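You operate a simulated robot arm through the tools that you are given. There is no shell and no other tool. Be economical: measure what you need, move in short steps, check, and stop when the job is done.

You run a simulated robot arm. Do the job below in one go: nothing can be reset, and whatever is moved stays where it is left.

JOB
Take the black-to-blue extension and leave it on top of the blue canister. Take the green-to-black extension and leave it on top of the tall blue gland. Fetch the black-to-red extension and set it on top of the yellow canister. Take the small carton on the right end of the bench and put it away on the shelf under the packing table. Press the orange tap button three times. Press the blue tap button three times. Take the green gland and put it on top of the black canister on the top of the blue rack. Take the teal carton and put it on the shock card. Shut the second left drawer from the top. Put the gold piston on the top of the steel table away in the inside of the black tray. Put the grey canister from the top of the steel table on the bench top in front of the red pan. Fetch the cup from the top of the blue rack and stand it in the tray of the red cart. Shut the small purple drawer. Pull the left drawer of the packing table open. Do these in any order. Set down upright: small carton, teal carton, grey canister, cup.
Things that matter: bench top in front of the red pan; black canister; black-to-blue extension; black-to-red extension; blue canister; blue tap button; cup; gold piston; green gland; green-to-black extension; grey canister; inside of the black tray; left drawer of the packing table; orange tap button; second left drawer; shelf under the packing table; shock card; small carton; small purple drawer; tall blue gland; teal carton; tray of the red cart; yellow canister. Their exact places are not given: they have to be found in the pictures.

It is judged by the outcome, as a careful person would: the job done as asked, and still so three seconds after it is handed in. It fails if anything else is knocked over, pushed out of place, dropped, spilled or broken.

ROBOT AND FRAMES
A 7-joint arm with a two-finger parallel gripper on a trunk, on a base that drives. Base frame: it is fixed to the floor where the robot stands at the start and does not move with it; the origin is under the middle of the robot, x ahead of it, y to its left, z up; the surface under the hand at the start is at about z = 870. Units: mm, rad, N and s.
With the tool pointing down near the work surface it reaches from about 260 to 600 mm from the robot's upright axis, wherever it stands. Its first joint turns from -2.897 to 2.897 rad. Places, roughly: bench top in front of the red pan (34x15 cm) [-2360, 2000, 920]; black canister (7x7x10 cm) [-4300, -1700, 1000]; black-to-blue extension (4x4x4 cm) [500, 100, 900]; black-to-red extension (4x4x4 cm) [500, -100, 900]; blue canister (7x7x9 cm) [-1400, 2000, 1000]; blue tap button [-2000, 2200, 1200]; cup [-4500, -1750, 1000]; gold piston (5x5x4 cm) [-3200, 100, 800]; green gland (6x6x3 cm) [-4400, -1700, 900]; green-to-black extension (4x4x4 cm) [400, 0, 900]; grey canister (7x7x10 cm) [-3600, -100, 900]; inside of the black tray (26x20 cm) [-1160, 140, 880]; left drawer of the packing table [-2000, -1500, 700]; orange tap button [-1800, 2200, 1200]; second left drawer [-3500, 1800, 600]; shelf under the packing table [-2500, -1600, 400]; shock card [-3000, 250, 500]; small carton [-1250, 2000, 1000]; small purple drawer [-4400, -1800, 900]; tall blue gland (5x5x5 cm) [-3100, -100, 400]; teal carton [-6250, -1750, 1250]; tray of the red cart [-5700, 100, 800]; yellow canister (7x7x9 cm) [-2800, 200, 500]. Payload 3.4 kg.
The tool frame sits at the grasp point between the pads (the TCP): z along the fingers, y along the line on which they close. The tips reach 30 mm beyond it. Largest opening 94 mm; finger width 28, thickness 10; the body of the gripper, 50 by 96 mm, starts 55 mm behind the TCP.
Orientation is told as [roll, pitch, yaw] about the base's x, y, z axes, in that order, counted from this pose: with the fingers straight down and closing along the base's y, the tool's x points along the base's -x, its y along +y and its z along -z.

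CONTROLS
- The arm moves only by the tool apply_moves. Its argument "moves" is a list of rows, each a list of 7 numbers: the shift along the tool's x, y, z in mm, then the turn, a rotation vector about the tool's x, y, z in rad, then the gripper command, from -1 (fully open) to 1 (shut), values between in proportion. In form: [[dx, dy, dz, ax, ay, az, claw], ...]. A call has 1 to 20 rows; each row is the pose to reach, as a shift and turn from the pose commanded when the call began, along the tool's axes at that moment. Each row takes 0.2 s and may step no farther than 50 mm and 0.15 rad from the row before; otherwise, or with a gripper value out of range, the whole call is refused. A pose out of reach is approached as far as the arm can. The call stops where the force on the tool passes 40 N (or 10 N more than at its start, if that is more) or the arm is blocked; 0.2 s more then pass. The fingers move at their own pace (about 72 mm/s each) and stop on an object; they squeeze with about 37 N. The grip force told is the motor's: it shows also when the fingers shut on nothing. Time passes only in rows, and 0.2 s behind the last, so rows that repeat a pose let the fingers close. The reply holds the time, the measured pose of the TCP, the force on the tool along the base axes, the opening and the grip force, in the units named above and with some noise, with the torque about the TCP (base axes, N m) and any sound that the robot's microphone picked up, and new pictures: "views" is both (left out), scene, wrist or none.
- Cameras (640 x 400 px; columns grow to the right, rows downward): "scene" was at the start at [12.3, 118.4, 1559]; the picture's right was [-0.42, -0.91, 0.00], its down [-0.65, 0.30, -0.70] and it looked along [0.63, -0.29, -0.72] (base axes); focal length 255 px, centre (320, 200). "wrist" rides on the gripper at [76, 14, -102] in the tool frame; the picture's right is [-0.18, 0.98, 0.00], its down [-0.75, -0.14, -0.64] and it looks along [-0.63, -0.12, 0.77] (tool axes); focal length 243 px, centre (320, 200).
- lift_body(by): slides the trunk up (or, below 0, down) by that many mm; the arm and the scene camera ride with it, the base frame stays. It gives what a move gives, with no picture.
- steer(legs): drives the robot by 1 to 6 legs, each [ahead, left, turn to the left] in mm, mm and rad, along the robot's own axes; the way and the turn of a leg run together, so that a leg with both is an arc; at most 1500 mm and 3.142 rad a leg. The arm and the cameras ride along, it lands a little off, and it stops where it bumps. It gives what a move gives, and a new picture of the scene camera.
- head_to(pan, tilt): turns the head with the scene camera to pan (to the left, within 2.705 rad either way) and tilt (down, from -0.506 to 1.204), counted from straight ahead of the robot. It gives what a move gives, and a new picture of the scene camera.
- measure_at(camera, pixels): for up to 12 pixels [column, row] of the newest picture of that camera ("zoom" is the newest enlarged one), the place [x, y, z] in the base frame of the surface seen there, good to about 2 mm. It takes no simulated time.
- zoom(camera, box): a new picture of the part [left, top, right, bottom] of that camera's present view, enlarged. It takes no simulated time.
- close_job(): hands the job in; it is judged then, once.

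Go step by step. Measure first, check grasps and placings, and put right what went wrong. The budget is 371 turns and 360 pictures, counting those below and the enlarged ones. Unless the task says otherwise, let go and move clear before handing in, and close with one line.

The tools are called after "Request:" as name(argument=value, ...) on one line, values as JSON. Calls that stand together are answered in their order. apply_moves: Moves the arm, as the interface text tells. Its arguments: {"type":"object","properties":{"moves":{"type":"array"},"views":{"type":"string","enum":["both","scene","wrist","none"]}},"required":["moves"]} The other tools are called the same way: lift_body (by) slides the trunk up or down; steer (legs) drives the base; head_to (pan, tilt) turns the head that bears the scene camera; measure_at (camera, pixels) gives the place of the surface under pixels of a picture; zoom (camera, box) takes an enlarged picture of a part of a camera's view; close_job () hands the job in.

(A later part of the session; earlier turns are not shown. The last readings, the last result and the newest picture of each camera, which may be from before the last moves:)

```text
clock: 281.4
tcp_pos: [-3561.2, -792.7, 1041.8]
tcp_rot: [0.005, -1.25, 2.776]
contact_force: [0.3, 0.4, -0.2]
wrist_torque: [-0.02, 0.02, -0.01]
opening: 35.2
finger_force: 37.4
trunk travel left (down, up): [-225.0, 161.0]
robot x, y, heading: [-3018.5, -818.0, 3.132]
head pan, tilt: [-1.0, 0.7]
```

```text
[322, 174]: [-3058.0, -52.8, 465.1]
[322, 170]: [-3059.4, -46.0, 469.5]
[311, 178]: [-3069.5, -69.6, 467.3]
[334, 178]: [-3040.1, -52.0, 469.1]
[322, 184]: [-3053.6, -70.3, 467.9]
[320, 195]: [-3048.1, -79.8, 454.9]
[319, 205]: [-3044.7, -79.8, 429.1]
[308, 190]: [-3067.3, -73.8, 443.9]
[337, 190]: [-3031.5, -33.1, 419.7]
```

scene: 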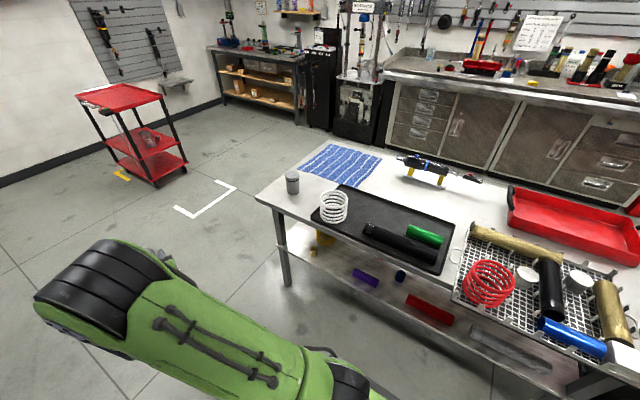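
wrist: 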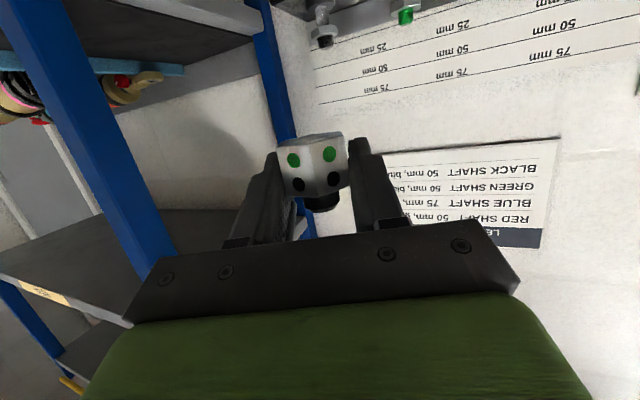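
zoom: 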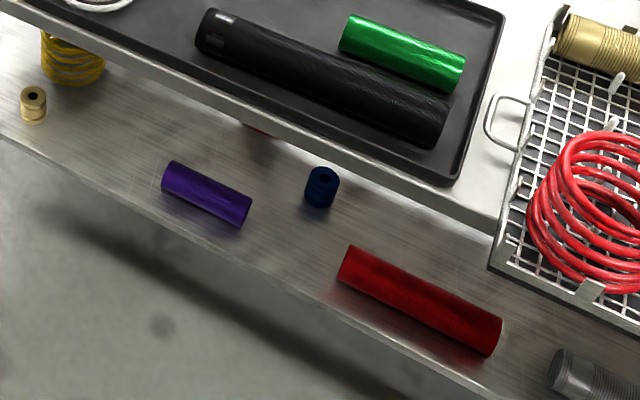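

Gland: centre ≈(-3049,-60), top 469; table edge at y=-268. Turn to face it, back off a little, lower the trunk.

Request:
steer(legs=[[0, 0, -1.56], [-170, 0, 0]])

Request:
lift_body(by=-220)

Request:
apply_moves(moves=[[0, 0, 0, 0, 0, 0, 1]], views="both")

```text
clock: 286.7
tcp_pos: [-2996.6, -446.7, 1042.0]
tcp_rot: [0.005, -1.252, 1.212]
contact_force: [0.8, -0.3, -0.7]
wrist_torque: [0.0, -0.01, 0.01]
opening: 35.3
finger_force: 37.7
trunk travel left (down, up): [-225.0, 161.0]
robot x, y, heading: [-3017.8, -989.0, 1.568]
head pan, tilt: [-1.0, 0.7]
```

scene: 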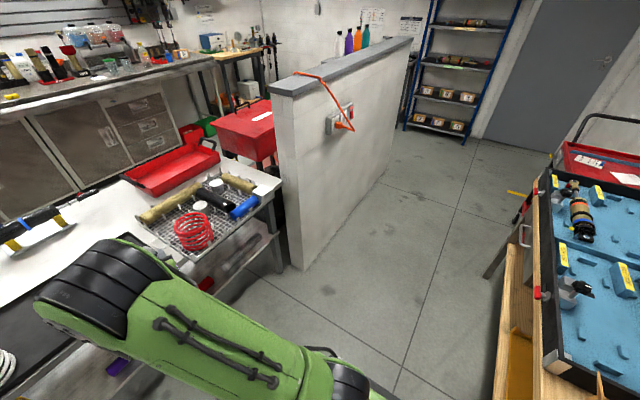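

```text
clock: 289.1
tcp_pos: [-2996.7, -446.5, 823.0]
tcp_rot: [0.004, -1.25, 1.21]
contact_force: [-0.1, -0.6, -0.6]
wrist_torque: [0.01, 0.05, 0.02]
opening: 35.2
finger_force: 37.0
trunk travel left (down, up): [-5.0, 381.0]
robot x, y, heading: [-3015.9, -986.9, 1.568]
head pan, tilt: [-1.0, 0.7]
```

```text
clock: 289.5
tcp_pos: [-2997.5, -444.7, 821.2]
tcp_rot: [0.006, -1.249, 1.212]
contact_force: [-0.3, -0.3, -0.6]
wrist_torque: [0.03, 0.03, -0.01]
opening: 35.2
finger_force: 36.9
trunk travel left (down, up): [-5.0, 381.0]
robot x, y, heading: [-3014.1, -990.3, 1.569]
head pan, tilt: [-1.0, 0.7]
```

scene: 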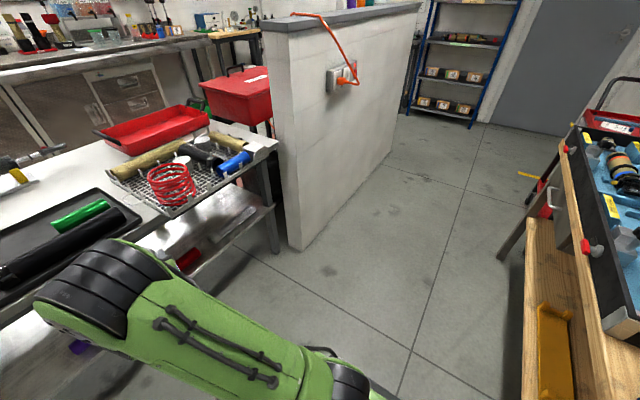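
wrist: 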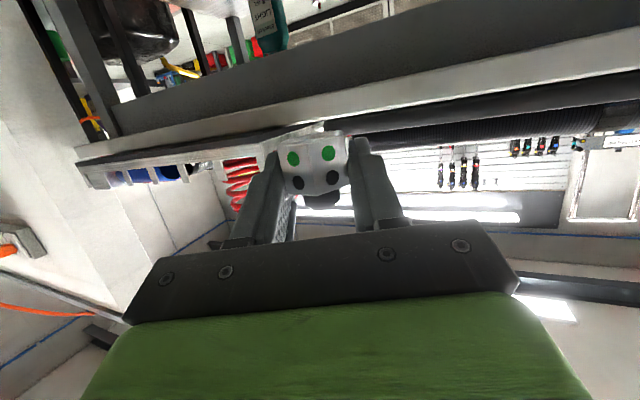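

Lower the hand before the shelf while turning it square to the table.

Request:
apply_moves(moves=[[37, 5, 10, -0.1, 0, -0.033, 1], [75, 11, 20, -0.2, 0, -0.066, 1], [112, 16, 31, -0.3, 0, -0.1, 1], [150, 21, 41, -0.337, 0, -0.112, 1], [187, 27, 51, -0.337, 0, -0.112, 1], [224, 32, 62, -0.337, 0, -0.112, 1], [260, 37, 72, -0.337, 0, -0.112, 1], [260, 37, 72, -0.337, 0, -0.112, 1]], views="wrist")

Request:
head_to(pan=0.0, tilt=0.7)

```text
clock: 291.3
tcp_pos: [-3036.9, -444.9, 552.9]
tcp_rot: [0.004, -1.251, 1.569]
contact_force: [-0.5, 0.6, -1.0]
wrist_torque: [0.01, 0.0, -0.03]
opening: 35.1
finger_force: 36.7
trunk travel left (down, up): [-5.0, 381.0]
robot x, y, heading: [-3017.6, -986.3, 1.573]
head pan, tilt: [-1.0, 0.7]
```

wrist: 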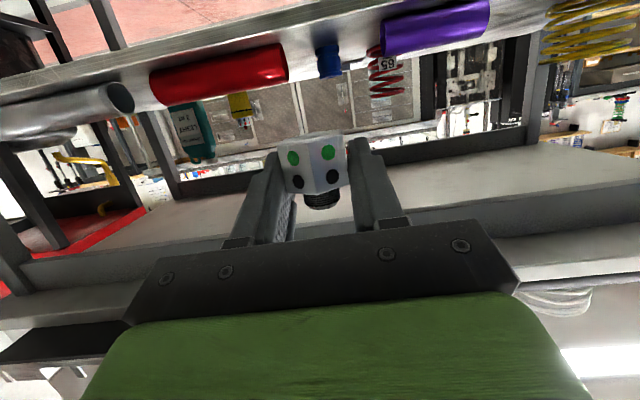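

```text
clock: 292.5
tcp_pos: [-3036.4, -446.2, 553.0]
tcp_rot: [0.003, -1.252, 1.57]
contact_force: [0.5, 0.5, -0.3]
wrist_torque: [-0.02, 0.03, -0.02]
opening: 35.4
finger_force: 36.9
trunk travel left (down, up): [-5.0, 381.0]
robot x, y, heading: [-3018.5, -986.9, 1.571]
head pan, tilt: [0.0, 0.7]
```

scene: 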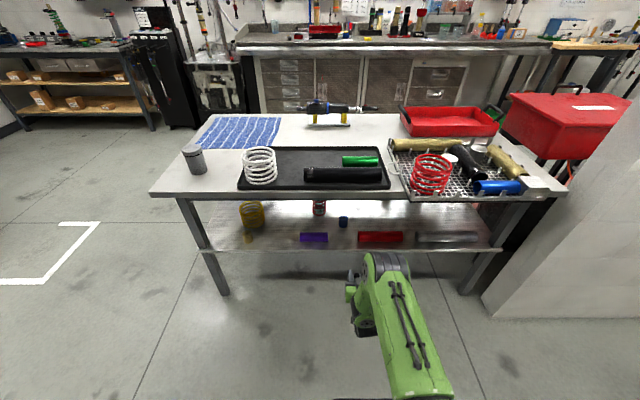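

Request:
measure_at(camera="scene", pixels=[[380, 255], [400, 275], [365, 275], [352, 290], [365, 325], [343, 221], [336, 222], [349, 222], [343, 218]])

Request:
measure_at(camera="wrist", pixels=[[328, 60], [318, 60], [340, 58], [329, 75], [327, 47], [285, 62], [383, 40]])

```text
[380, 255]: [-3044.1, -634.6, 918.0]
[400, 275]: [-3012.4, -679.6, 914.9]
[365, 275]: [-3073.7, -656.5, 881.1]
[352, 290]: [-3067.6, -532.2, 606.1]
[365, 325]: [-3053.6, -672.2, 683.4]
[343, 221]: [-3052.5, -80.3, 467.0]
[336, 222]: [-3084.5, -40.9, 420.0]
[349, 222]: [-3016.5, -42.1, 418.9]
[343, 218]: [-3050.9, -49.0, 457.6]
```

```text
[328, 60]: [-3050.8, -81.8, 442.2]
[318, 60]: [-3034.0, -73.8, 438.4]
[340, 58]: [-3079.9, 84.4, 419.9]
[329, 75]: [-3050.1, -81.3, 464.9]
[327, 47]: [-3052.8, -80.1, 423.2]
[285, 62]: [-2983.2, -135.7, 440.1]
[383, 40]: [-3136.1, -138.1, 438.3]
```

Request:
steer(legs=[[275, 0, 0]])

Request:
apply_moves(moves=[[-6, 4, 19, 0, 0, 0, 1], [-12, 8, 38, 0, 0, 0, 1], [-19, 12, 57, 0, 0, 0, 1], [-19, 12, 57, 0, 0, 0, 1]], views="both")

```text
clock: 294.5
tcp_pos: [-3038.1, -168.8, 552.9]
tcp_rot: [0.003, -1.25, 1.571]
contact_force: [0.7, 0.2, -0.7]
wrist_torque: [-0.03, 0.0, 0.04]
opening: 35.5
finger_force: 37.4
trunk travel left (down, up): [-5.0, 381.0]
robot x, y, heading: [-3018.3, -714.2, 1.573]
head pan, tilt: [0.0, 0.7]
```

scene: 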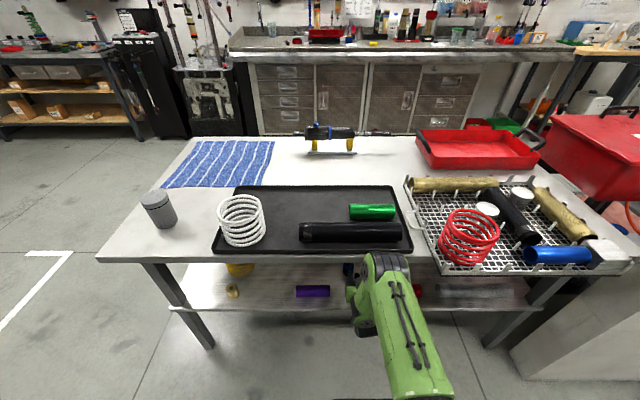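

```text
clock: 295.5
tcp_pos: [-3049.8, -107.6, 552.8]
tcp_rot: [0.005, -1.251, 1.57]
contact_force: [0.5, -0.6, -0.7]
wrist_torque: [-0.03, -0.02, -0.02]
opening: 35.3
finger_force: 37.4
trunk travel left (down, up): [-5.0, 381.0]
robot x, y, heading: [-3016.2, -712.7, 1.57]
head pan, tilt: [0.0, 0.7]
```

scene: 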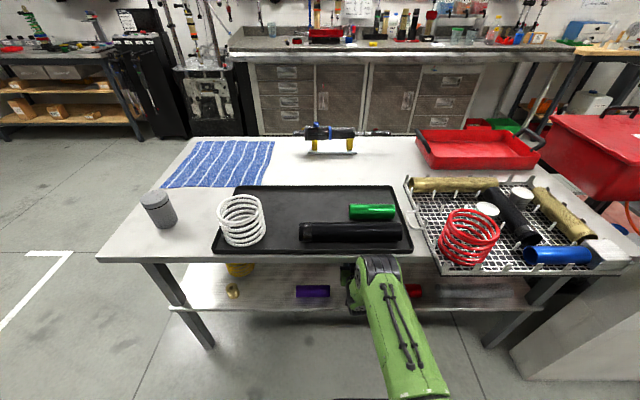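
wrist: 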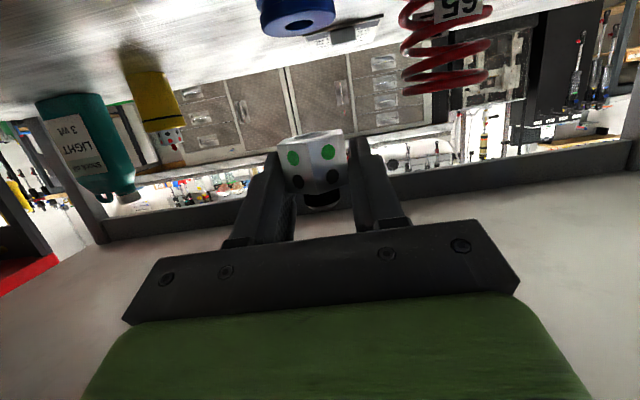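

Request:
measure_at(camera="scene", pixels=[[375, 258], [360, 265], [395, 270], [352, 300]])

Request:
zoom(camera="wrist", box=[220, 0, 420, 140])

Request:
measure_at(camera="zoom", pixels=[[216, 80], [120, 60], [315, 40], [216, 105], [150, 85], [295, 70], [200, 50]])

```text
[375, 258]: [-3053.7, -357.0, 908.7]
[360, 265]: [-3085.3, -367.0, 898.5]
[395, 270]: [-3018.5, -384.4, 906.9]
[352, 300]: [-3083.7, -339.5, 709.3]
```

```text
2.86 times, centred on (320, 70) of wrist
```

zoom: 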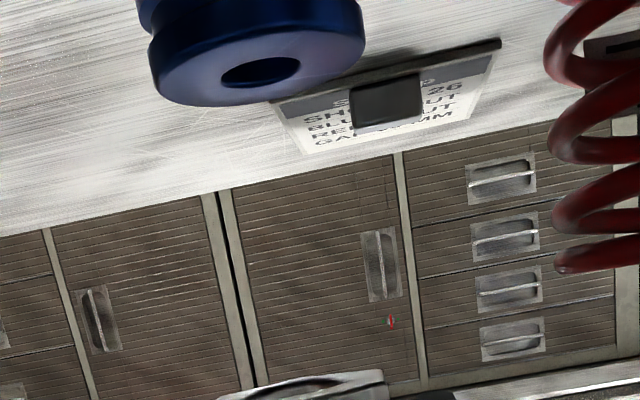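

```text
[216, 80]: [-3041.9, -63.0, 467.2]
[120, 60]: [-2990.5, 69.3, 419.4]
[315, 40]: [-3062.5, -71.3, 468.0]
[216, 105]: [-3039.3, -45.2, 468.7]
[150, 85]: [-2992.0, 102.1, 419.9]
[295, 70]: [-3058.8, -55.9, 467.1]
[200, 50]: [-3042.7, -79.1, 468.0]
```

Gland top centre (-3051,-60,468). Advance and lower onto it.

Request:
apply_moves(moves=[[-7, 0.6, 22, 0, 0, 0, 1], [-15, 1.2, 45.5, 0, 0, 0, 1], [10, 1.2, 53.8, 0, 0, 0, 1], [24, 1.2, 58.5, 0, 0, 0, 1], [32.4, 1.2, 61.3, 0, 0, 0, 1], [36, 1.2, 62.5, 0, 0, 0, 1], [39, 1.2, 63.5, 0, 0, 0, 1]], views="wrist")

Request:
zoom(camera="wrist", box=[220, 40, 420, 220])

```text
clock: 297.1
tcp_pos: [-3051.9, -59.0, 496.1]
tcp_rot: [0.003, -1.25, 1.571]
contact_force: [0.9, -0.5, -0.5]
wrist_torque: [0.01, -0.01, -0.01]
opening: 35.2
finger_force: 37.0
trunk travel left (down, up): [-5.0, 381.0]
robot x, y, heading: [-3015.9, -711.7, 1.573]
head pan, tilt: [0.0, 0.7]
```

wrist: 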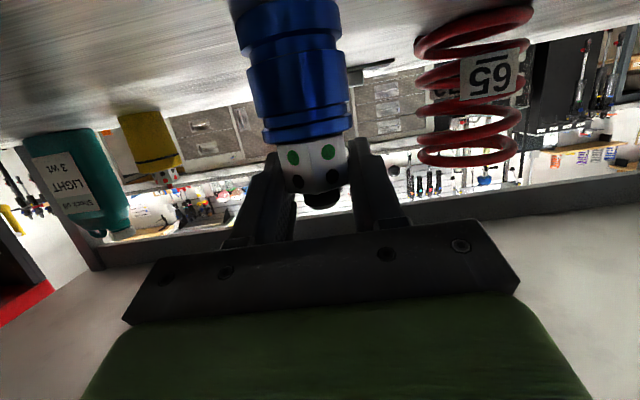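

```text
2.22 times, centred on (320, 130) of wrist
```

zoom: 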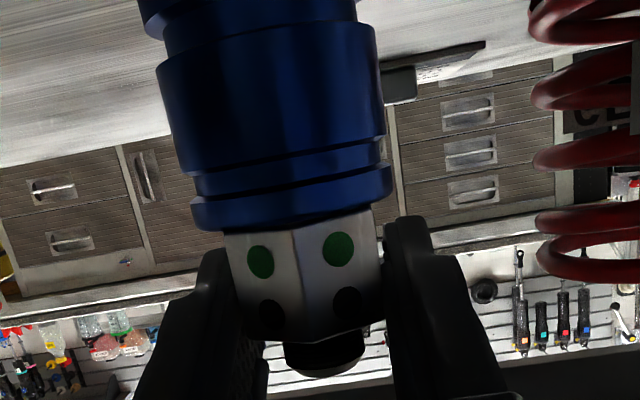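

Well centred; lower the last few mm.

Request:
apply_moves(moves=[[1.9, 0, 0.6, 0, 0, 0, 1], [3.3, 0, 1.1, 0, 0, 0, 1], [4.3, 0, 1.4, 0, 0, 0, 1]], views="none")

```text
clock: 297.9
tcp_pos: [-3050.5, -59.9, 494.8]
tcp_rot: [0.005, -1.259, 1.569]
contact_force: [-0.3, -3.0, 14.4]
wrist_torque: [-0.26, 0.0, 0.04]
opening: 35.2
finger_force: 37.6
trunk travel left (down, up): [-5.0, 381.0]
robot x, y, heading: [-3014.7, -715.8, 1.57]
head pan, tilt: [0.0, 0.7]
```

Contact 14 N. Release slowly and withdraw straight back.

Request:
apply_moves(moves=[[-1, 0, -0.3, 0, 0, 0, 0.15], [-1, 0, -0.3, 0, 0, 0, -0.1], [-1, 0, -0.3, 0, 0, 0, -0.15], [-1, 0, -0.3, 0, 0, 0, -0.15], [6, 0, -24, 0, 0, 0, -0.15], [16, 0, -55, 0, 0, 0, -0.15], [15, 0, -90, 0, 0, 0, -0.15], [15, 0, -130, 0, 0, 0, -0.15]], views="wrist")

Request:
zoom(camera="wrist", box=[220, 0, 420, 160])

```text
clock: 299.7
tcp_pos: [-3051.1, -188.6, 517.7]
tcp_rot: [0.005, -1.251, 1.571]
contact_force: [-0.4, -0.7, 0.5]
wrist_torque: [-0.02, 0.03, -0.01]
opening: 54.3
finger_force: 0.1
trunk travel left (down, up): [-5.0, 381.0]
robot x, y, heading: [-3017.3, -713.8, 1.571]
head pan, tilt: [0.0, 0.7]
```

wrist: 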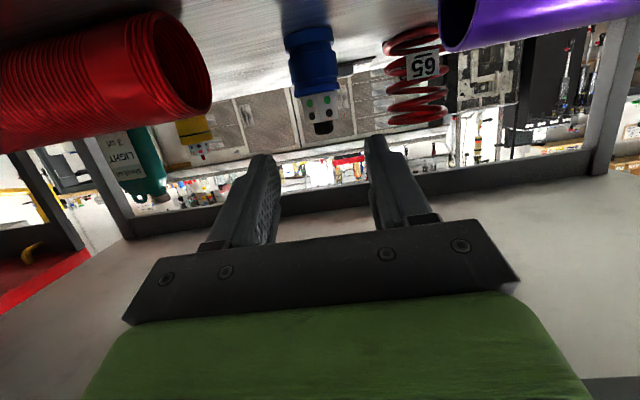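

```text
2.50 times, centred on (320, 80) of wrist
```

zoom: 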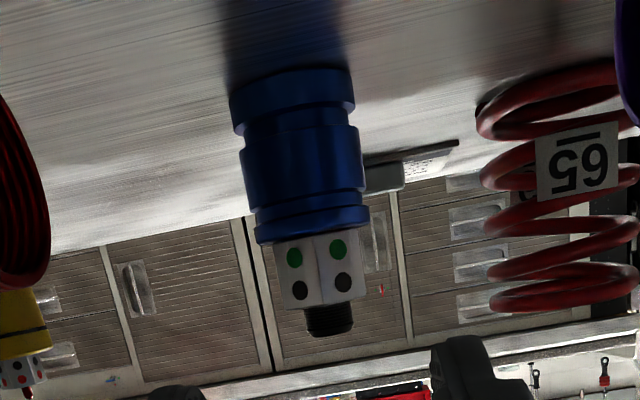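

The extension stands on the gland. Back out, raise, straighten the hand, and go to the blue rack.

Request:
steer(legs=[[-230, 0, 0]])

Request:
lift_body(by=220)

Request:
apply_moves(moves=[[-30, 0, -20, 0, 0.12, 0, -0.5], [-60, 0, -40, 0, 0.25, 0, -1], [-95, 0, -55, 0, 0.38, 0, -1], [-130, 0, -70, 0, 0.5, 0, -1], [-165, 0, -80, 0, 0.62, 0, -1], [-200, 0, -85, 0, 0.74, 0, -1], [-235, 0, -85, 0, 0.87, 0, -1], [-265, 0, -80, 0, 1.0, 0, -1], [-290, 0, -75, 0, 1.13, 0, -1], [-330, 0, -70, 0, 1.25, 0, -1]], views="none")

Request:
steer(legs=[[0, 0, 1.571], [1300, 0, 0], [0, 0, 1.571]])

Request:
head_to(pan=0.0, tilt=0.5)

```text
clock: 301.4
tcp_pos: [-3051.9, -418.2, 517.8]
tcp_rot: [0.005, -1.251, 1.572]
contact_force: [-0.5, -0.3, 0.7]
wrist_torque: [0.0, 0.0, 0.01]
opening: 54.1
finger_force: 0.0
trunk travel left (down, up): [-5.0, 381.0]
robot x, y, heading: [-3014.2, -942.8, 1.567]
head pan, tilt: [0.0, 0.7]
```

scene: 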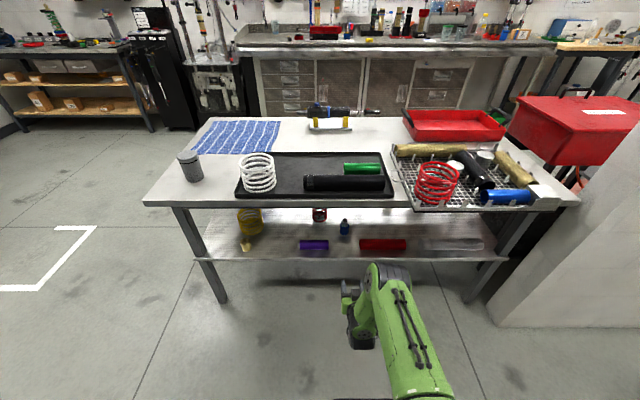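

```text
clock: 303.7
tcp_pos: [-3051.6, -418.0, 736.8]
tcp_rot: [0.003, -1.251, 1.571]
contact_force: [0.0, -0.4, -0.1]
wrist_torque: [-0.01, -0.01, 0.02]
opening: 54.1
finger_force: 0.2
trunk travel left (down, up): [-225.0, 161.0]
robot x, y, heading: [-3016.5, -946.2, 1.569]
head pan, tilt: [0.0, 0.7]
```

```text
clock: 305.9
tcp_pos: [-3052.0, -378.8, 1070.2]
tcp_rot: [-0.001, 0.003, 1.574]
contact_force: [-0.7, -1.0, -0.4]
wrist_torque: [0.04, -0.01, -0.02]
opening: 94.2
finger_force: 0.0
trunk travel left (down, up): [-225.0, 161.0]
robot x, y, heading: [-3016.9, -940.2, 1.569]
head pan, tilt: [0.0, 0.7]
```

```text
clock: 320.1
tcp_pos: [-4281.7, -1498.0, 1072.3]
tcp_rot: [0.003, 0.0, -1.566]
contact_force: [0.3, 0.3, 0.3]
wrist_torque: [0.0, 0.0, -0.02]
opening: 94.1
finger_force: 0.1
trunk travel left (down, up): [-225.0, 161.0]
robot x, y, heading: [-4319.2, -934.0, -1.569]
head pan, tilt: [0.0, 0.7]
```

scene: 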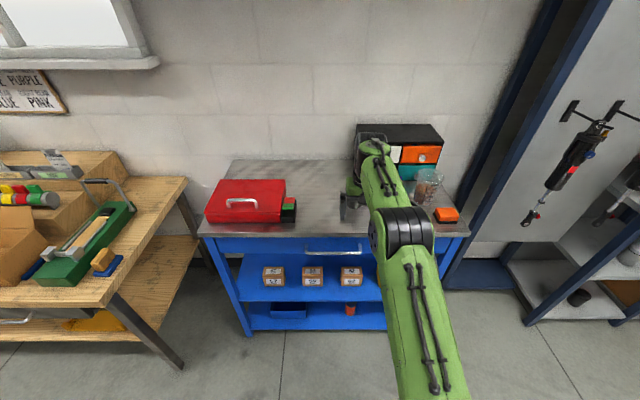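

```text
clock: 320.8
tcp_pos: [-4281.8, -1498.1, 1072.2]
tcp_rot: [0.001, 0.0, -1.564]
contact_force: [-0.2, 0.7, -0.3]
wrist_torque: [0.02, 0.01, 0.04]
opening: 94.0
finger_force: 0.1
trunk travel left (down, up): [-225.0, 161.0]
robot x, y, heading: [-4318.2, -936.2, -1.57]
head pan, tilt: [0.0, 0.499]
```

scene: 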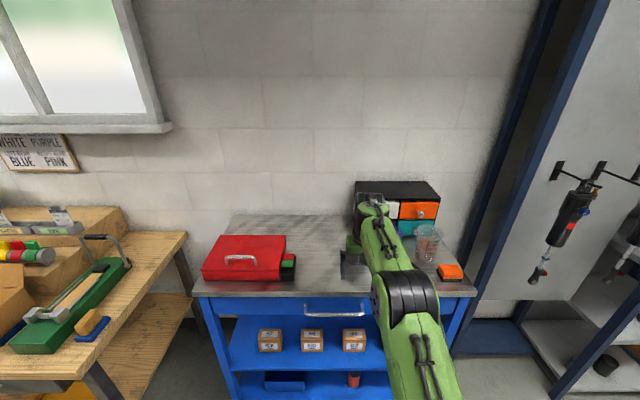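

The arm hides part of the rack top. Take a wrist view.

Request:
apply_moves(moves=[[40, 0, -20, 0, 0, 0, -1], [80, 0, -40, 0, 0, 0, -1]], views="both")

Request:
zoom(camera="wrist", box=[0, 0, 640, 240])

```text
clock: 321.4
tcp_pos: [-4279.7, -1417.5, 1113.5]
tcp_rot: [0.002, -0.001, -1.565]
contact_force: [-0.5, -0.5, -0.9]
wrist_torque: [0.0, -0.04, 0.01]
opening: 93.8
finger_force: 0.0
trunk travel left (down, up): [-225.0, 161.0]
robot x, y, heading: [-4314.9, -935.4, -1.57]
head pan, tilt: [0.0, 0.499]
```

scene: 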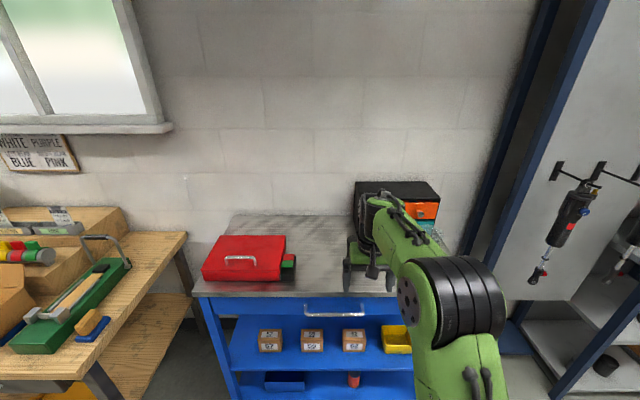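
wrist: 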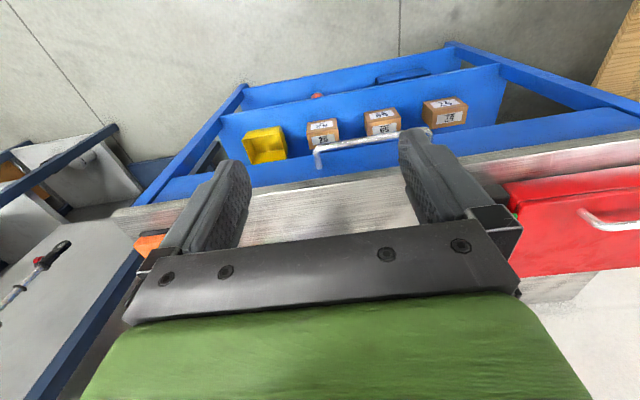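

```text
1.00 times, centred on (320, 120) of wrist (not enlarged: the box is as wide or as high as the picture)
```

zoom: 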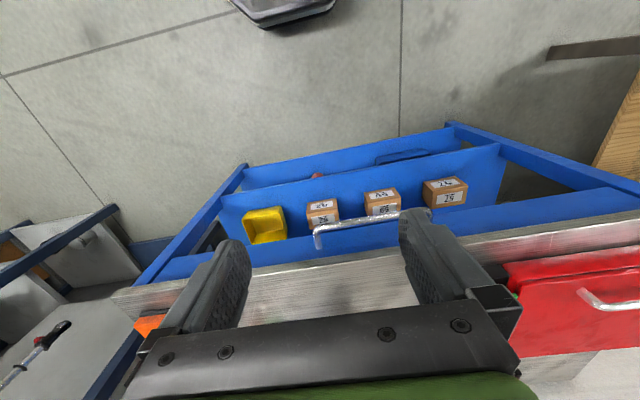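

Request:
apply_moves(moves=[[0, 48, 0, 0, 0, 0, -1], [0, 96, -5, 0, 0, 0, -1], [0, 144, -10, 0, 0, 0, -1], [0, 192, -15, 0, 0, 0, -1], [0, 240, -20, 0, 0, 0, -1]], views="none")

Request:
head_to(pan=-0.2, tilt=0.6)

Request:
zoom(camera="scene", box=[220, 120, 420, 250])

```text
clock: 322.6
tcp_pos: [-4041.3, -1416.7, 1129.3]
tcp_rot: [-0.001, 0.005, -1.565]
contact_force: [0.1, -0.1, 0.1]
wrist_torque: [-0.02, 0.03, 0.0]
opening: 94.0
finger_force: 0.0
trunk travel left (down, up): [-225.0, 161.0]
robot x, y, heading: [-4317.3, -935.0, -1.569]
head pan, tilt: [0.0, 0.499]
```

```text
clock: 323.4
tcp_pos: [-4043.8, -1415.6, 1131.4]
tcp_rot: [0.002, 0.001, -1.567]
contact_force: [0.9, -0.1, -0.7]
wrist_torque: [-0.01, -0.02, -0.03]
opening: 93.9
finger_force: 0.1
trunk travel left (down, up): [-225.0, 161.0]
robot x, y, heading: [-4319.0, -934.1, -1.566]
head pan, tilt: [-0.201, 0.6]
```

scene: 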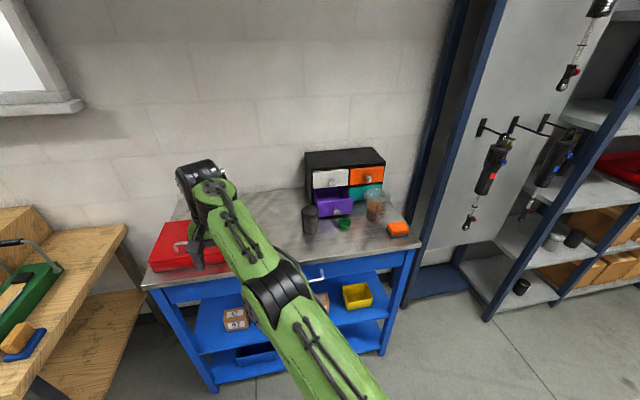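

```text
3.08 times, centred on (320, 185) of scene
```

zoom: 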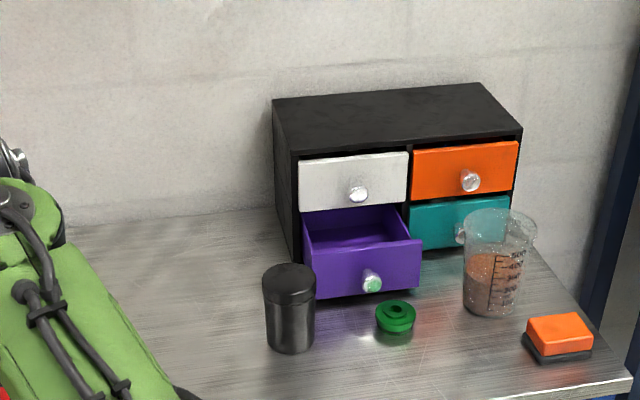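

Now everything is visible: black canister, green gland, purple drawer (open), cup with liquid. Measure.

Request:
measure_at(camera="zoom", pixels=[[289, 276], [265, 280], [314, 282], [289, 340], [395, 310], [378, 312], [413, 312], [396, 302], [395, 326], [372, 283], [310, 265], [418, 258]])

Request:
measure_at(camera="zoom", pixels=[[500, 220], [470, 225], [532, 225], [490, 312], [478, 290], [515, 290], [490, 262], [350, 235], [430, 240], [300, 180], [405, 175], [330, 380]])

```text
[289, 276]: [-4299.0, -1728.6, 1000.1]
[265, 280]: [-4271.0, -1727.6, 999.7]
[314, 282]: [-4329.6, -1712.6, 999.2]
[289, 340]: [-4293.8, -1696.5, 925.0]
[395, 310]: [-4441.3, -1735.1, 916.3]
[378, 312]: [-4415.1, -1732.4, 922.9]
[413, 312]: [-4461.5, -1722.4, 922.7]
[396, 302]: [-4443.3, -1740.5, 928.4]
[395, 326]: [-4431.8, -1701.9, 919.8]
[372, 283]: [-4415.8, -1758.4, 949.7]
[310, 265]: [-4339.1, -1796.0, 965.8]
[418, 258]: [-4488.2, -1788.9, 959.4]
```

```text
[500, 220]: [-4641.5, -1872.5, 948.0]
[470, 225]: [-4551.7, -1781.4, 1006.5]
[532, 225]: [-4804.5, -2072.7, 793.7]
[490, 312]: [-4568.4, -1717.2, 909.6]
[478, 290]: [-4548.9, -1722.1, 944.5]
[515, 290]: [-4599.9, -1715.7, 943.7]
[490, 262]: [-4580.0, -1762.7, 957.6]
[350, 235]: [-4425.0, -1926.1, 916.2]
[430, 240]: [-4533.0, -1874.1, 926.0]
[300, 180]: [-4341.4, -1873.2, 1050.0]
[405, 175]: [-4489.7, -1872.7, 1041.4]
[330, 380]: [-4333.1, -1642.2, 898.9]
```

Gland centre ≈(-4438,-1730) top 926; canister (-4300,-1728) top 1000; drawer open by ~83 mm; cup at (-4575,-1745). Drive nearer and bring the hand above the gland.

Request:
steer(legs=[[270, -60, 0]])

Request:
apply_moves(moves=[[0, -48, 0, 0, 0, 0, -1], [0, -96, 0, 0, 0, 0, -1], [0, -144, 0, 0, 0, 0, -1], [0, -192, 0, 0, 0, 0, -1], [0, -240, 0, 0, 0, 0, -1], [0, -288, 0, 0, 0, 0, -1], [0, -325, 20, 0, 0, 0, -1], [0, -325, 50, 0, 0, 0, -1]], views="wrist")

```text
clock: 325.3
tcp_pos: [-4101.3, -1687.6, 1131.9]
tcp_rot: [0.003, 0.0, -1.565]
contact_force: [-0.8, 0.5, 0.9]
wrist_torque: [0.06, -0.01, 0.01]
opening: 94.0
finger_force: 0.0
trunk travel left (down, up): [-225.0, 161.0]
robot x, y, heading: [-4376.1, -1211.3, -1.566]
head pan, tilt: [-0.201, 0.6]
```

scene: 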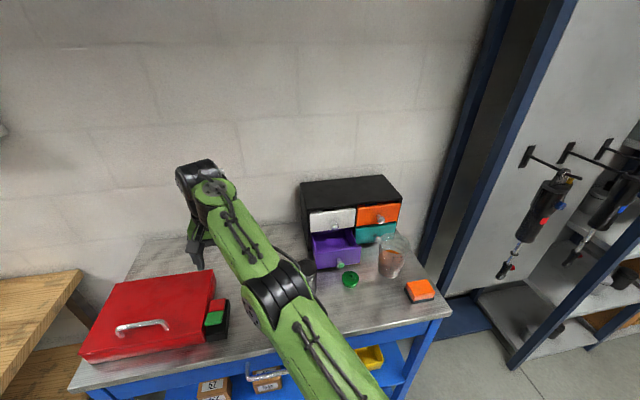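

```text
clock: 325.7
tcp_pos: [-4143.6, -1691.3, 1131.5]
tcp_rot: [-0.033, -0.009, -1.603]
contact_force: [-1.8, -8.6, -11.5]
wrist_torque: [-0.04, 0.13, -0.09]
opening: 94.0
finger_force: 0.1
trunk travel left (down, up): [-225.0, 161.0]
robot x, y, heading: [-4377.0, -1207.5, -1.564]
head pan, tilt: [-0.201, 0.6]
stopped in row 2: the force on the tool passed its limit at 182 N (the readings are from after the stop); the commanded pose is now the measured one
```

wrist: 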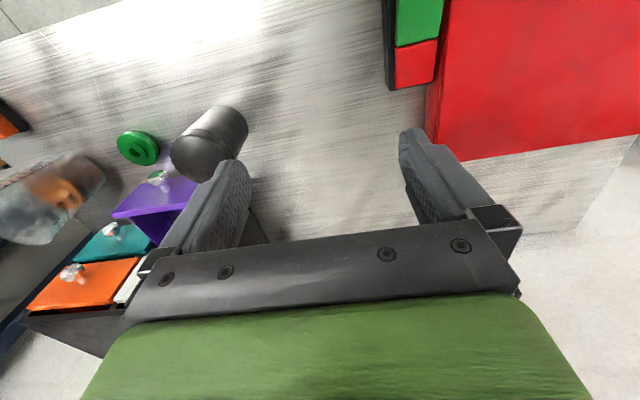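

A self-contact of hand and forearm again (force outward/down, nothing else near). Relieve it by tilting the fingers outward and lowering, as before.

Request:
apply_moves(moves=[[-3, 0, 4, 0, -0.05, 0, -1], [-6, 0, 10, 0, -0.1, 0, -1], [-10, 0, 20, 0, -0.17, 0, -1], [-15, 0, 35, 0, -0.25, 0, -1], [-20, 0, 50, 0, -0.3, 0, -1]], views="both")

```text
clock: 326.9
tcp_pos: [-4145.3, -1710.2, 1092.1]
tcp_rot: [-0.033, -0.277, -1.6]
contact_force: [-0.4, 0.5, -0.2]
wrist_torque: [-0.01, 0.0, -0.01]
opening: 93.9
finger_force: 0.0
out of reach, approached as far as the arm can: row 5
trunk travel left (down, up): [-225.0, 161.0]
robot x, y, heading: [-4376.7, -1206.3, -1.569]
head pan, tilt: [-0.201, 0.6]
```

scene: 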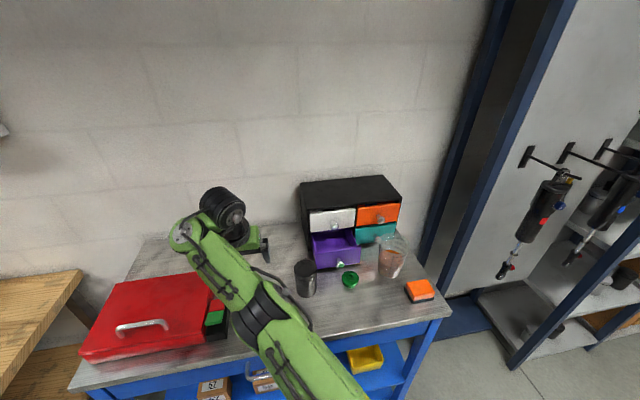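
wrist: 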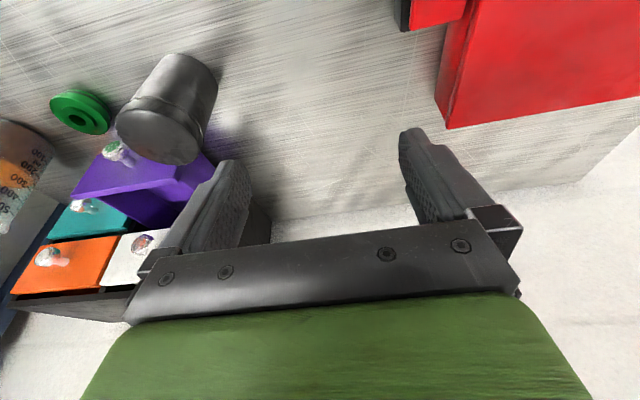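

Free, but the arm is in an awkward pose. Back the base away 270 mm and re-sort the arm in free space.

Request:
steer(legs=[[-300, 0, 0]])

Request:
apply_moves(moves=[[20, -20, -30, 0, 0.05, 0, -1], [40, -50, -60, 0, 0.1, 0, -1], [55, -90, -80, 0, 0.15, 0, -1], [70, -130, -90, 0, 0.2, 0, -1], [80, -170, -95, 0, 0.25, 0, -1], [80, -210, -95, 0, 0.28, 0, -1]], views="scene")

```text
clock: 329.0
tcp_pos: [-4148.3, -1412.3, 1092.6]
tcp_rot: [-0.032, -0.277, -1.604]
contact_force: [0.6, 0.2, 0.2]
wrist_torque: [-0.05, -0.03, 0.0]
opening: 93.9
finger_force: 0.0
trunk travel left (down, up): [-225.0, 161.0]
robot x, y, heading: [-4376.2, -908.1, -1.573]
head pan, tilt: [-0.201, 0.6]
```

scene: 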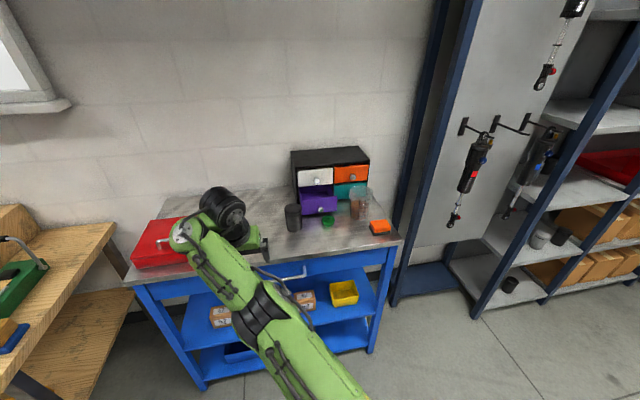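

```text
clock: 329.3
tcp_pos: [-4157.6, -1405.3, 1107.4]
tcp_rot: [-0.034, -0.258, -1.622]
contact_force: [-0.9, -12.2, -20.3]
wrist_torque: [-1.09, 0.36, -0.17]
opening: 94.0
finger_force: 0.1
out of reach, approached as far as the arm can: row 1
trunk travel left (down, up): [-225.0, 161.0]
robot x, y, heading: [-4377.7, -907.7, -1.569]
head pan, tilt: [-0.201, 0.6]
stopped in row 1: the force on the tool passed its limit at 75 N (the readings are from after the stop); the commanded pose is now the measured one
```

scene: 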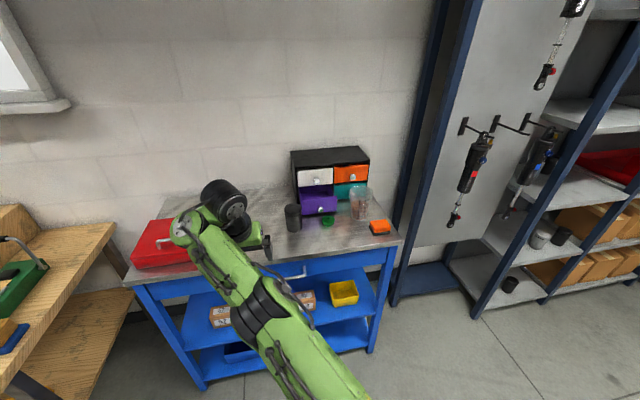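

Request:
apply_moves(moves=[[-2, -5, 4, 0, -0.06, 0, -1], [-4, -12, 8, 0, -0.15, 0, -1], [-6, -25, 12, 0, -0.27, 0, -1], [-8, -50, 18, 0, -0.4, 0, -1], [-8, -80, 22, 0, -0.5, 0, -1], [-8, -115, 26, 0, -0.55, 0, -1], [-8, -150, 30, 0, -0.55, 0, -1]], views="scene")

```text
clock: 329.6
tcp_pos: [-4157.2, -1410.5, 1107.4]
tcp_rot: [-0.041, -0.287, -1.616]
contact_force: [3.1, -10.7, -15.8]
wrist_torque: [-0.76, 0.69, -0.62]
opening: 93.8
finger_force: 0.0
out of reach, approached as far as the arm can: row 1
trunk travel left (down, up): [-225.0, 161.0]
robot x, y, heading: [-4376.5, -910.6, -1.566]
head pan, tilt: [-0.201, 0.6]
stopped in row 1: the force on the tool passed its limit at 48 N (the readings are from after the stop); the commanded pose is now the measured one
```

scene: 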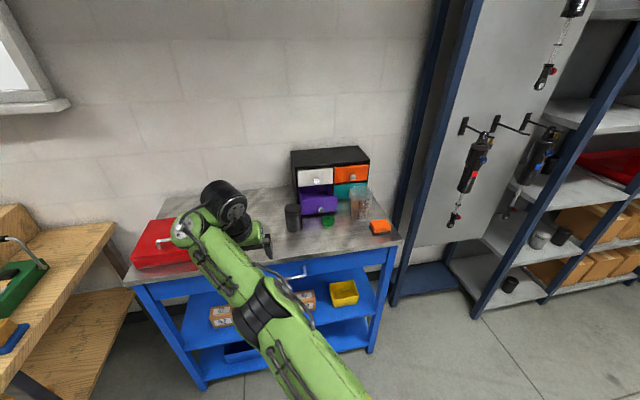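

Request:
apply_moves(moves=[[-3, 0, 5, 0, -0.06, 0, -1], [-6, 0, 12, 0, -0.12, 0, -1], [-10, 0, 24, 0, -0.2, 0, -1], [-15, 0, 40, 0, -0.3, 0, -1], [-20, 0, 60, 0, -0.4, 0, -1], [-25, 0, 85, 0, -0.5, 0, -1], [-30, 0, 110, 0, -0.6, 0, -1]], views="both")

```text
clock: 331.2
tcp_pos: [-4139.3, -1508.9, 1079.6]
tcp_rot: [-0.115, -0.833, -1.617]
contact_force: [4.4, 3.5, -7.0]
wrist_torque: [-0.58, 0.32, -0.11]
opening: 94.0
finger_force: 0.0
out of reach, approached as far as the arm can: row 1, 2, 3, 4, 5, 6, 7
trunk travel left (down, up): [-225.0, 161.0]
robot x, y, heading: [-4374.4, -905.4, -1.565]
head pan, tilt: [-0.201, 0.6]
```

scene: 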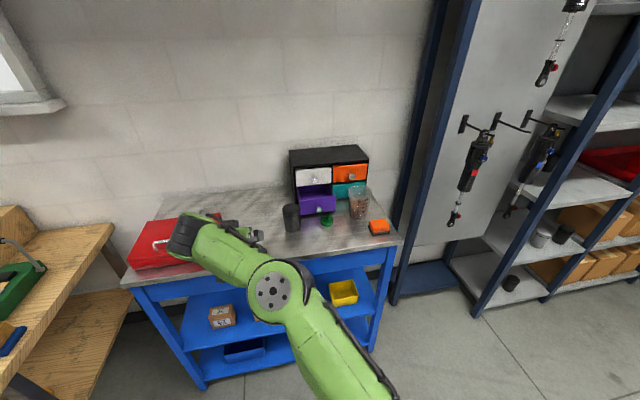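
wrist: 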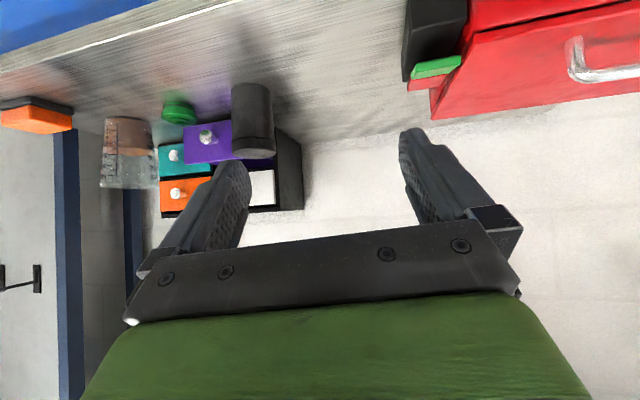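

Request:
apply_moves(moves=[[10, -30, -12, 0, 0, 0, -1], [20, -65, -24, 0, 0, 0, -1], [30, -100, -36, 0, 0, 0, -1], [40, -135, -46, 0, 0, 0, -1], [50, -170, -56, 0, 0, 0, -1], [60, -205, -66, 0, 0, 0, -1], [73, -236, -81, 0, 0, 0, -1]], views="scene")

```text
clock: 332.8
tcp_pos: [-4350.0, -1363.7, 1100.8]
tcp_rot: [-0.166, -0.833, -1.552]
contact_force: [0.5, 0.2, -0.2]
wrist_torque: [-0.04, 0.02, 0.01]
opening: 94.1
finger_force: 0.1
trunk travel left (down, up): [-225.0, 161.0]
robot x, y, heading: [-4376.3, -905.3, -1.566]
head pan, tilt: [-0.201, 0.6]
```

scene: 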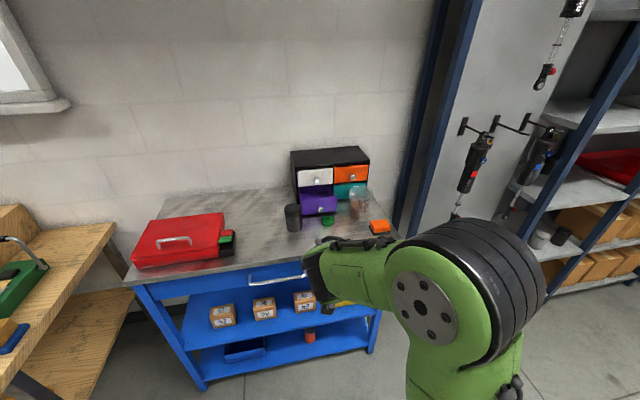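

The arm is back in its normal configuration. Straighten the hand.

Request:
apply_moves(moves=[[0, 0, 0, 0, 0.12, 0, -1], [-10, 0, 0, 0, 0.25, 0, -1], [-20, 0, 5, 0, 0.38, 0, -1], [-30, 0, 10, 0, 0.5, 0, -1], [-40, 0, 15, 0, 0.62, 0, -1], [-50, 0, 20, 0, 0.74, 0, -1], [-60, 0, 25, 0, 0.83, 0, -1]], views="none")

```text
clock: 334.4
tcp_pos: [-4351.2, -1424.1, 1127.7]
tcp_rot: [-0.114, -0.007, -1.671]
contact_force: [-0.1, -0.4, 0.6]
wrist_torque: [0.02, -0.04, 0.02]
opening: 93.8
finger_force: 0.0
trunk travel left (down, up): [-225.0, 161.0]
robot x, y, heading: [-4376.3, -909.3, -1.571]
head pan, tilt: [-0.201, 0.6]
```

Request:
apply_moves(moves=[[0, -28, 0, -0.05, 0, -0.05, -1], [0, -56, 0, -0.114, 0.007, -0.1, -1], [0, -85, 0, -0.114, 0.007, -0.1, -1]], views="none")

Request:
steer(legs=[[290, 0, 0]])

Request:
apply_moves(moves=[[0, 0, 0, 0, 0, 0, -1]], views="wrist")

```text
clock: 335.2
tcp_pos: [-4436.3, -1415.5, 1137.0]
tcp_rot: [0.002, 0.006, -1.573]
contact_force: [-0.3, 0.2, 0.1]
wrist_torque: [0.01, 0.01, 0.02]
opening: 94.0
finger_force: 0.1
trunk travel left (down, up): [-225.0, 161.0]
robot x, y, heading: [-4375.3, -906.7, -1.567]
head pan, tilt: [-0.201, 0.6]
```

```text
clock: 337.2
tcp_pos: [-4434.5, -1704.6, 1138.0]
tcp_rot: [0.001, 0.006, -1.574]
contact_force: [-0.4, -0.3, 0.2]
wrist_torque: [0.03, -0.01, 0.03]
opening: 94.0
finger_force: 0.1
trunk travel left (down, up): [-225.0, 161.0]
robot x, y, heading: [-4373.0, -1196.5, -1.567]
head pan, tilt: [-0.201, 0.6]
```

scene: 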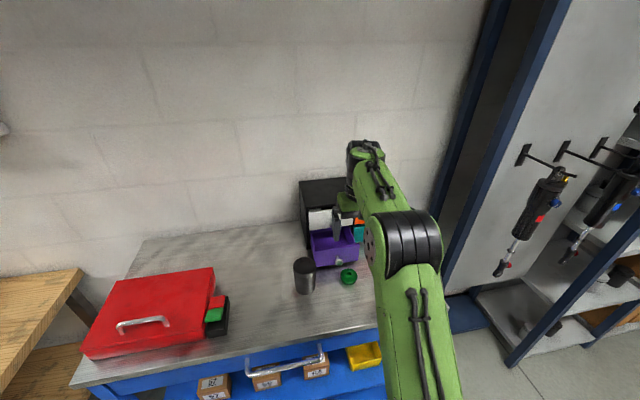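

```text
clock: 337.6
tcp_pos: [-4435.8, -1703.0, 1136.9]
tcp_rot: [0.004, 0.005, -1.573]
contact_force: [-0.2, -0.7, 0.6]
wrist_torque: [-0.01, 0.01, 0.0]
opening: 94.0
finger_force: 0.1
trunk travel left (down, up): [-225.0, 161.0]
robot x, y, heading: [-4379.3, -1199.0, -1.572]
head pan, tilt: [-0.201, 0.6]
```

wrist: 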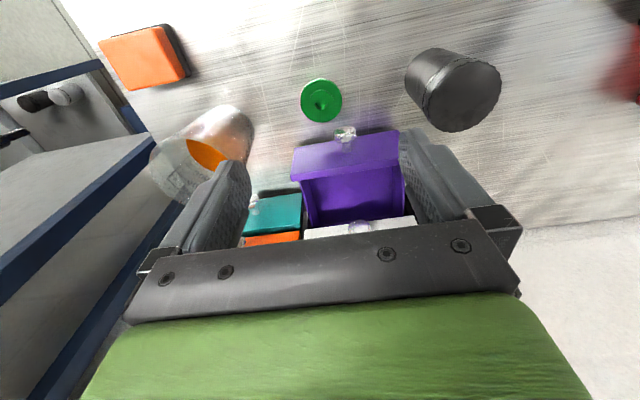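

Request:
zoom(camera="wrist", box=[260, 30, 520, 170])

Request:
measure_at(camera="zoom", pixels=[[105, 175], [195, 172], [150, 130], [152, 222], [150, 185], [360, 200], [585, 185], [500, 95], [480, 250], [480, 160], [215, 255]])

```text
2.46 times, centred on (390, 100) of wrist
```

zoom: 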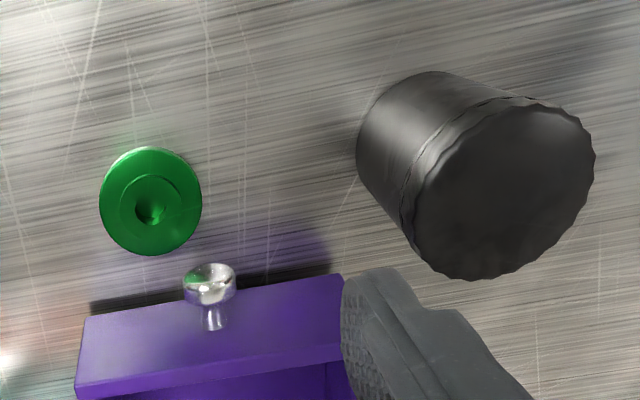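

```text
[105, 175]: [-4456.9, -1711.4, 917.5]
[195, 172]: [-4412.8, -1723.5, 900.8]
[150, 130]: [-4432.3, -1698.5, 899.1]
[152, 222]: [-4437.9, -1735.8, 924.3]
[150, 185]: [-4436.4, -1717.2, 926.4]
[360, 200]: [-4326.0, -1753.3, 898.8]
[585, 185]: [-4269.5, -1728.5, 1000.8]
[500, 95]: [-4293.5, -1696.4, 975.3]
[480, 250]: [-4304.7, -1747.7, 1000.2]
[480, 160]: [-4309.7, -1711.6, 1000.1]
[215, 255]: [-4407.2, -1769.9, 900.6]
```

Gland centre (-4437,-1726). Descend and grip.

Request:
apply_moves(moves=[[-12, -1, 40, 0, 0, 0, -1], [-23, -1, 85, 0, 0, 0, -1], [-23, -1, 130, 0, 0, 0, -1], [-23, -1, 170, 0, 0, 0, -1], [-23, -1, 195, 0, 0, 0, -1], [-23, -1, 204.5, 0, 0, 0, -1], [-23, -1, 204.5, 0, 0, 0, 1], [-23, -1, 204.5, 0, 0, 0, 1], [-23, -1, 204.5, 0, 0, 0, 1], [-23, -1, 204.5, 0, 0, 0, 1]], views="wrist")

```text
clock: 339.8
tcp_pos: [-4435.9, -1726.6, 932.5]
tcp_rot: [0.001, 0.005, -1.573]
contact_force: [-0.2, 0.0, -0.2]
wrist_torque: [-0.01, 0.04, 0.01]
opening: 52.1
finger_force: 36.7
trunk travel left (down, up): [-225.0, 161.0]
robot x, y, heading: [-4378.3, -1201.6, -1.568]
head pan, tilt: [-0.201, 0.6]
```

wrist: 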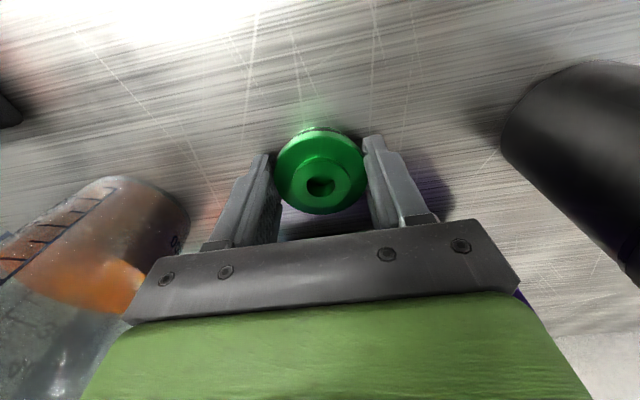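

Gripped (52 mm). Lift, shift over the canister, and check.

Request:
apply_moves(moves=[[0, 0, -40, 0, 0, 0, 1], [0, 0, -85, 0, 0, 0, 1], [0, 0, -130, 0, 0, 0, 1], [0, 45, -140, 0, 0, 0, 1], [-1, 92, -140, 0, 0, 0, 1], [-2, 136, -140, 0, 0, 0, 1], [-2, 136, -140, 0, 0, 0, 1]], views="wrist")

Request:
zoom(camera="wrist", box=[220, 40, 420, 220])

```text
clock: 341.4
tcp_pos: [-4302.3, -1729.7, 1072.2]
tcp_rot: [0.001, 0.005, -1.576]
contact_force: [-0.3, -1.7, 0.0]
wrist_torque: [-0.01, -0.01, 0.0]
opening: 52.3
finger_force: 36.9
trunk travel left (down, up): [-225.0, 161.0]
robot x, y, heading: [-4376.2, -1197.6, -1.566]
head pan, tilt: [-0.201, 0.6]
```

wrist: 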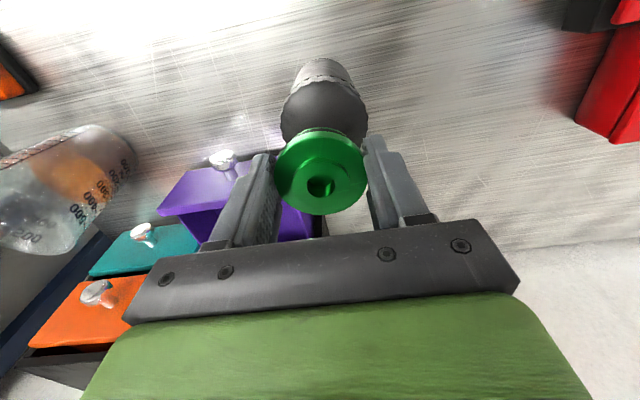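

```text
2.22 times, centred on (320, 130) of wrist
```

zoom: 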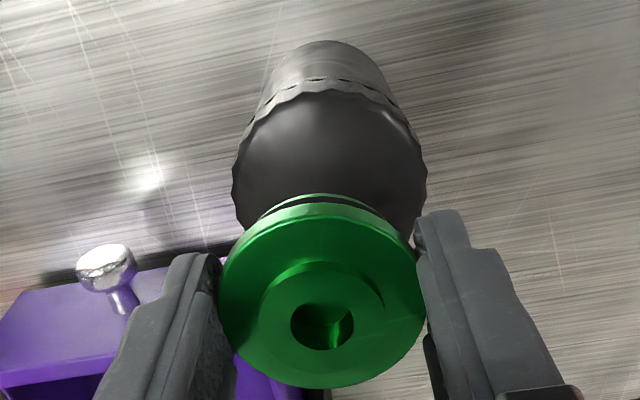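

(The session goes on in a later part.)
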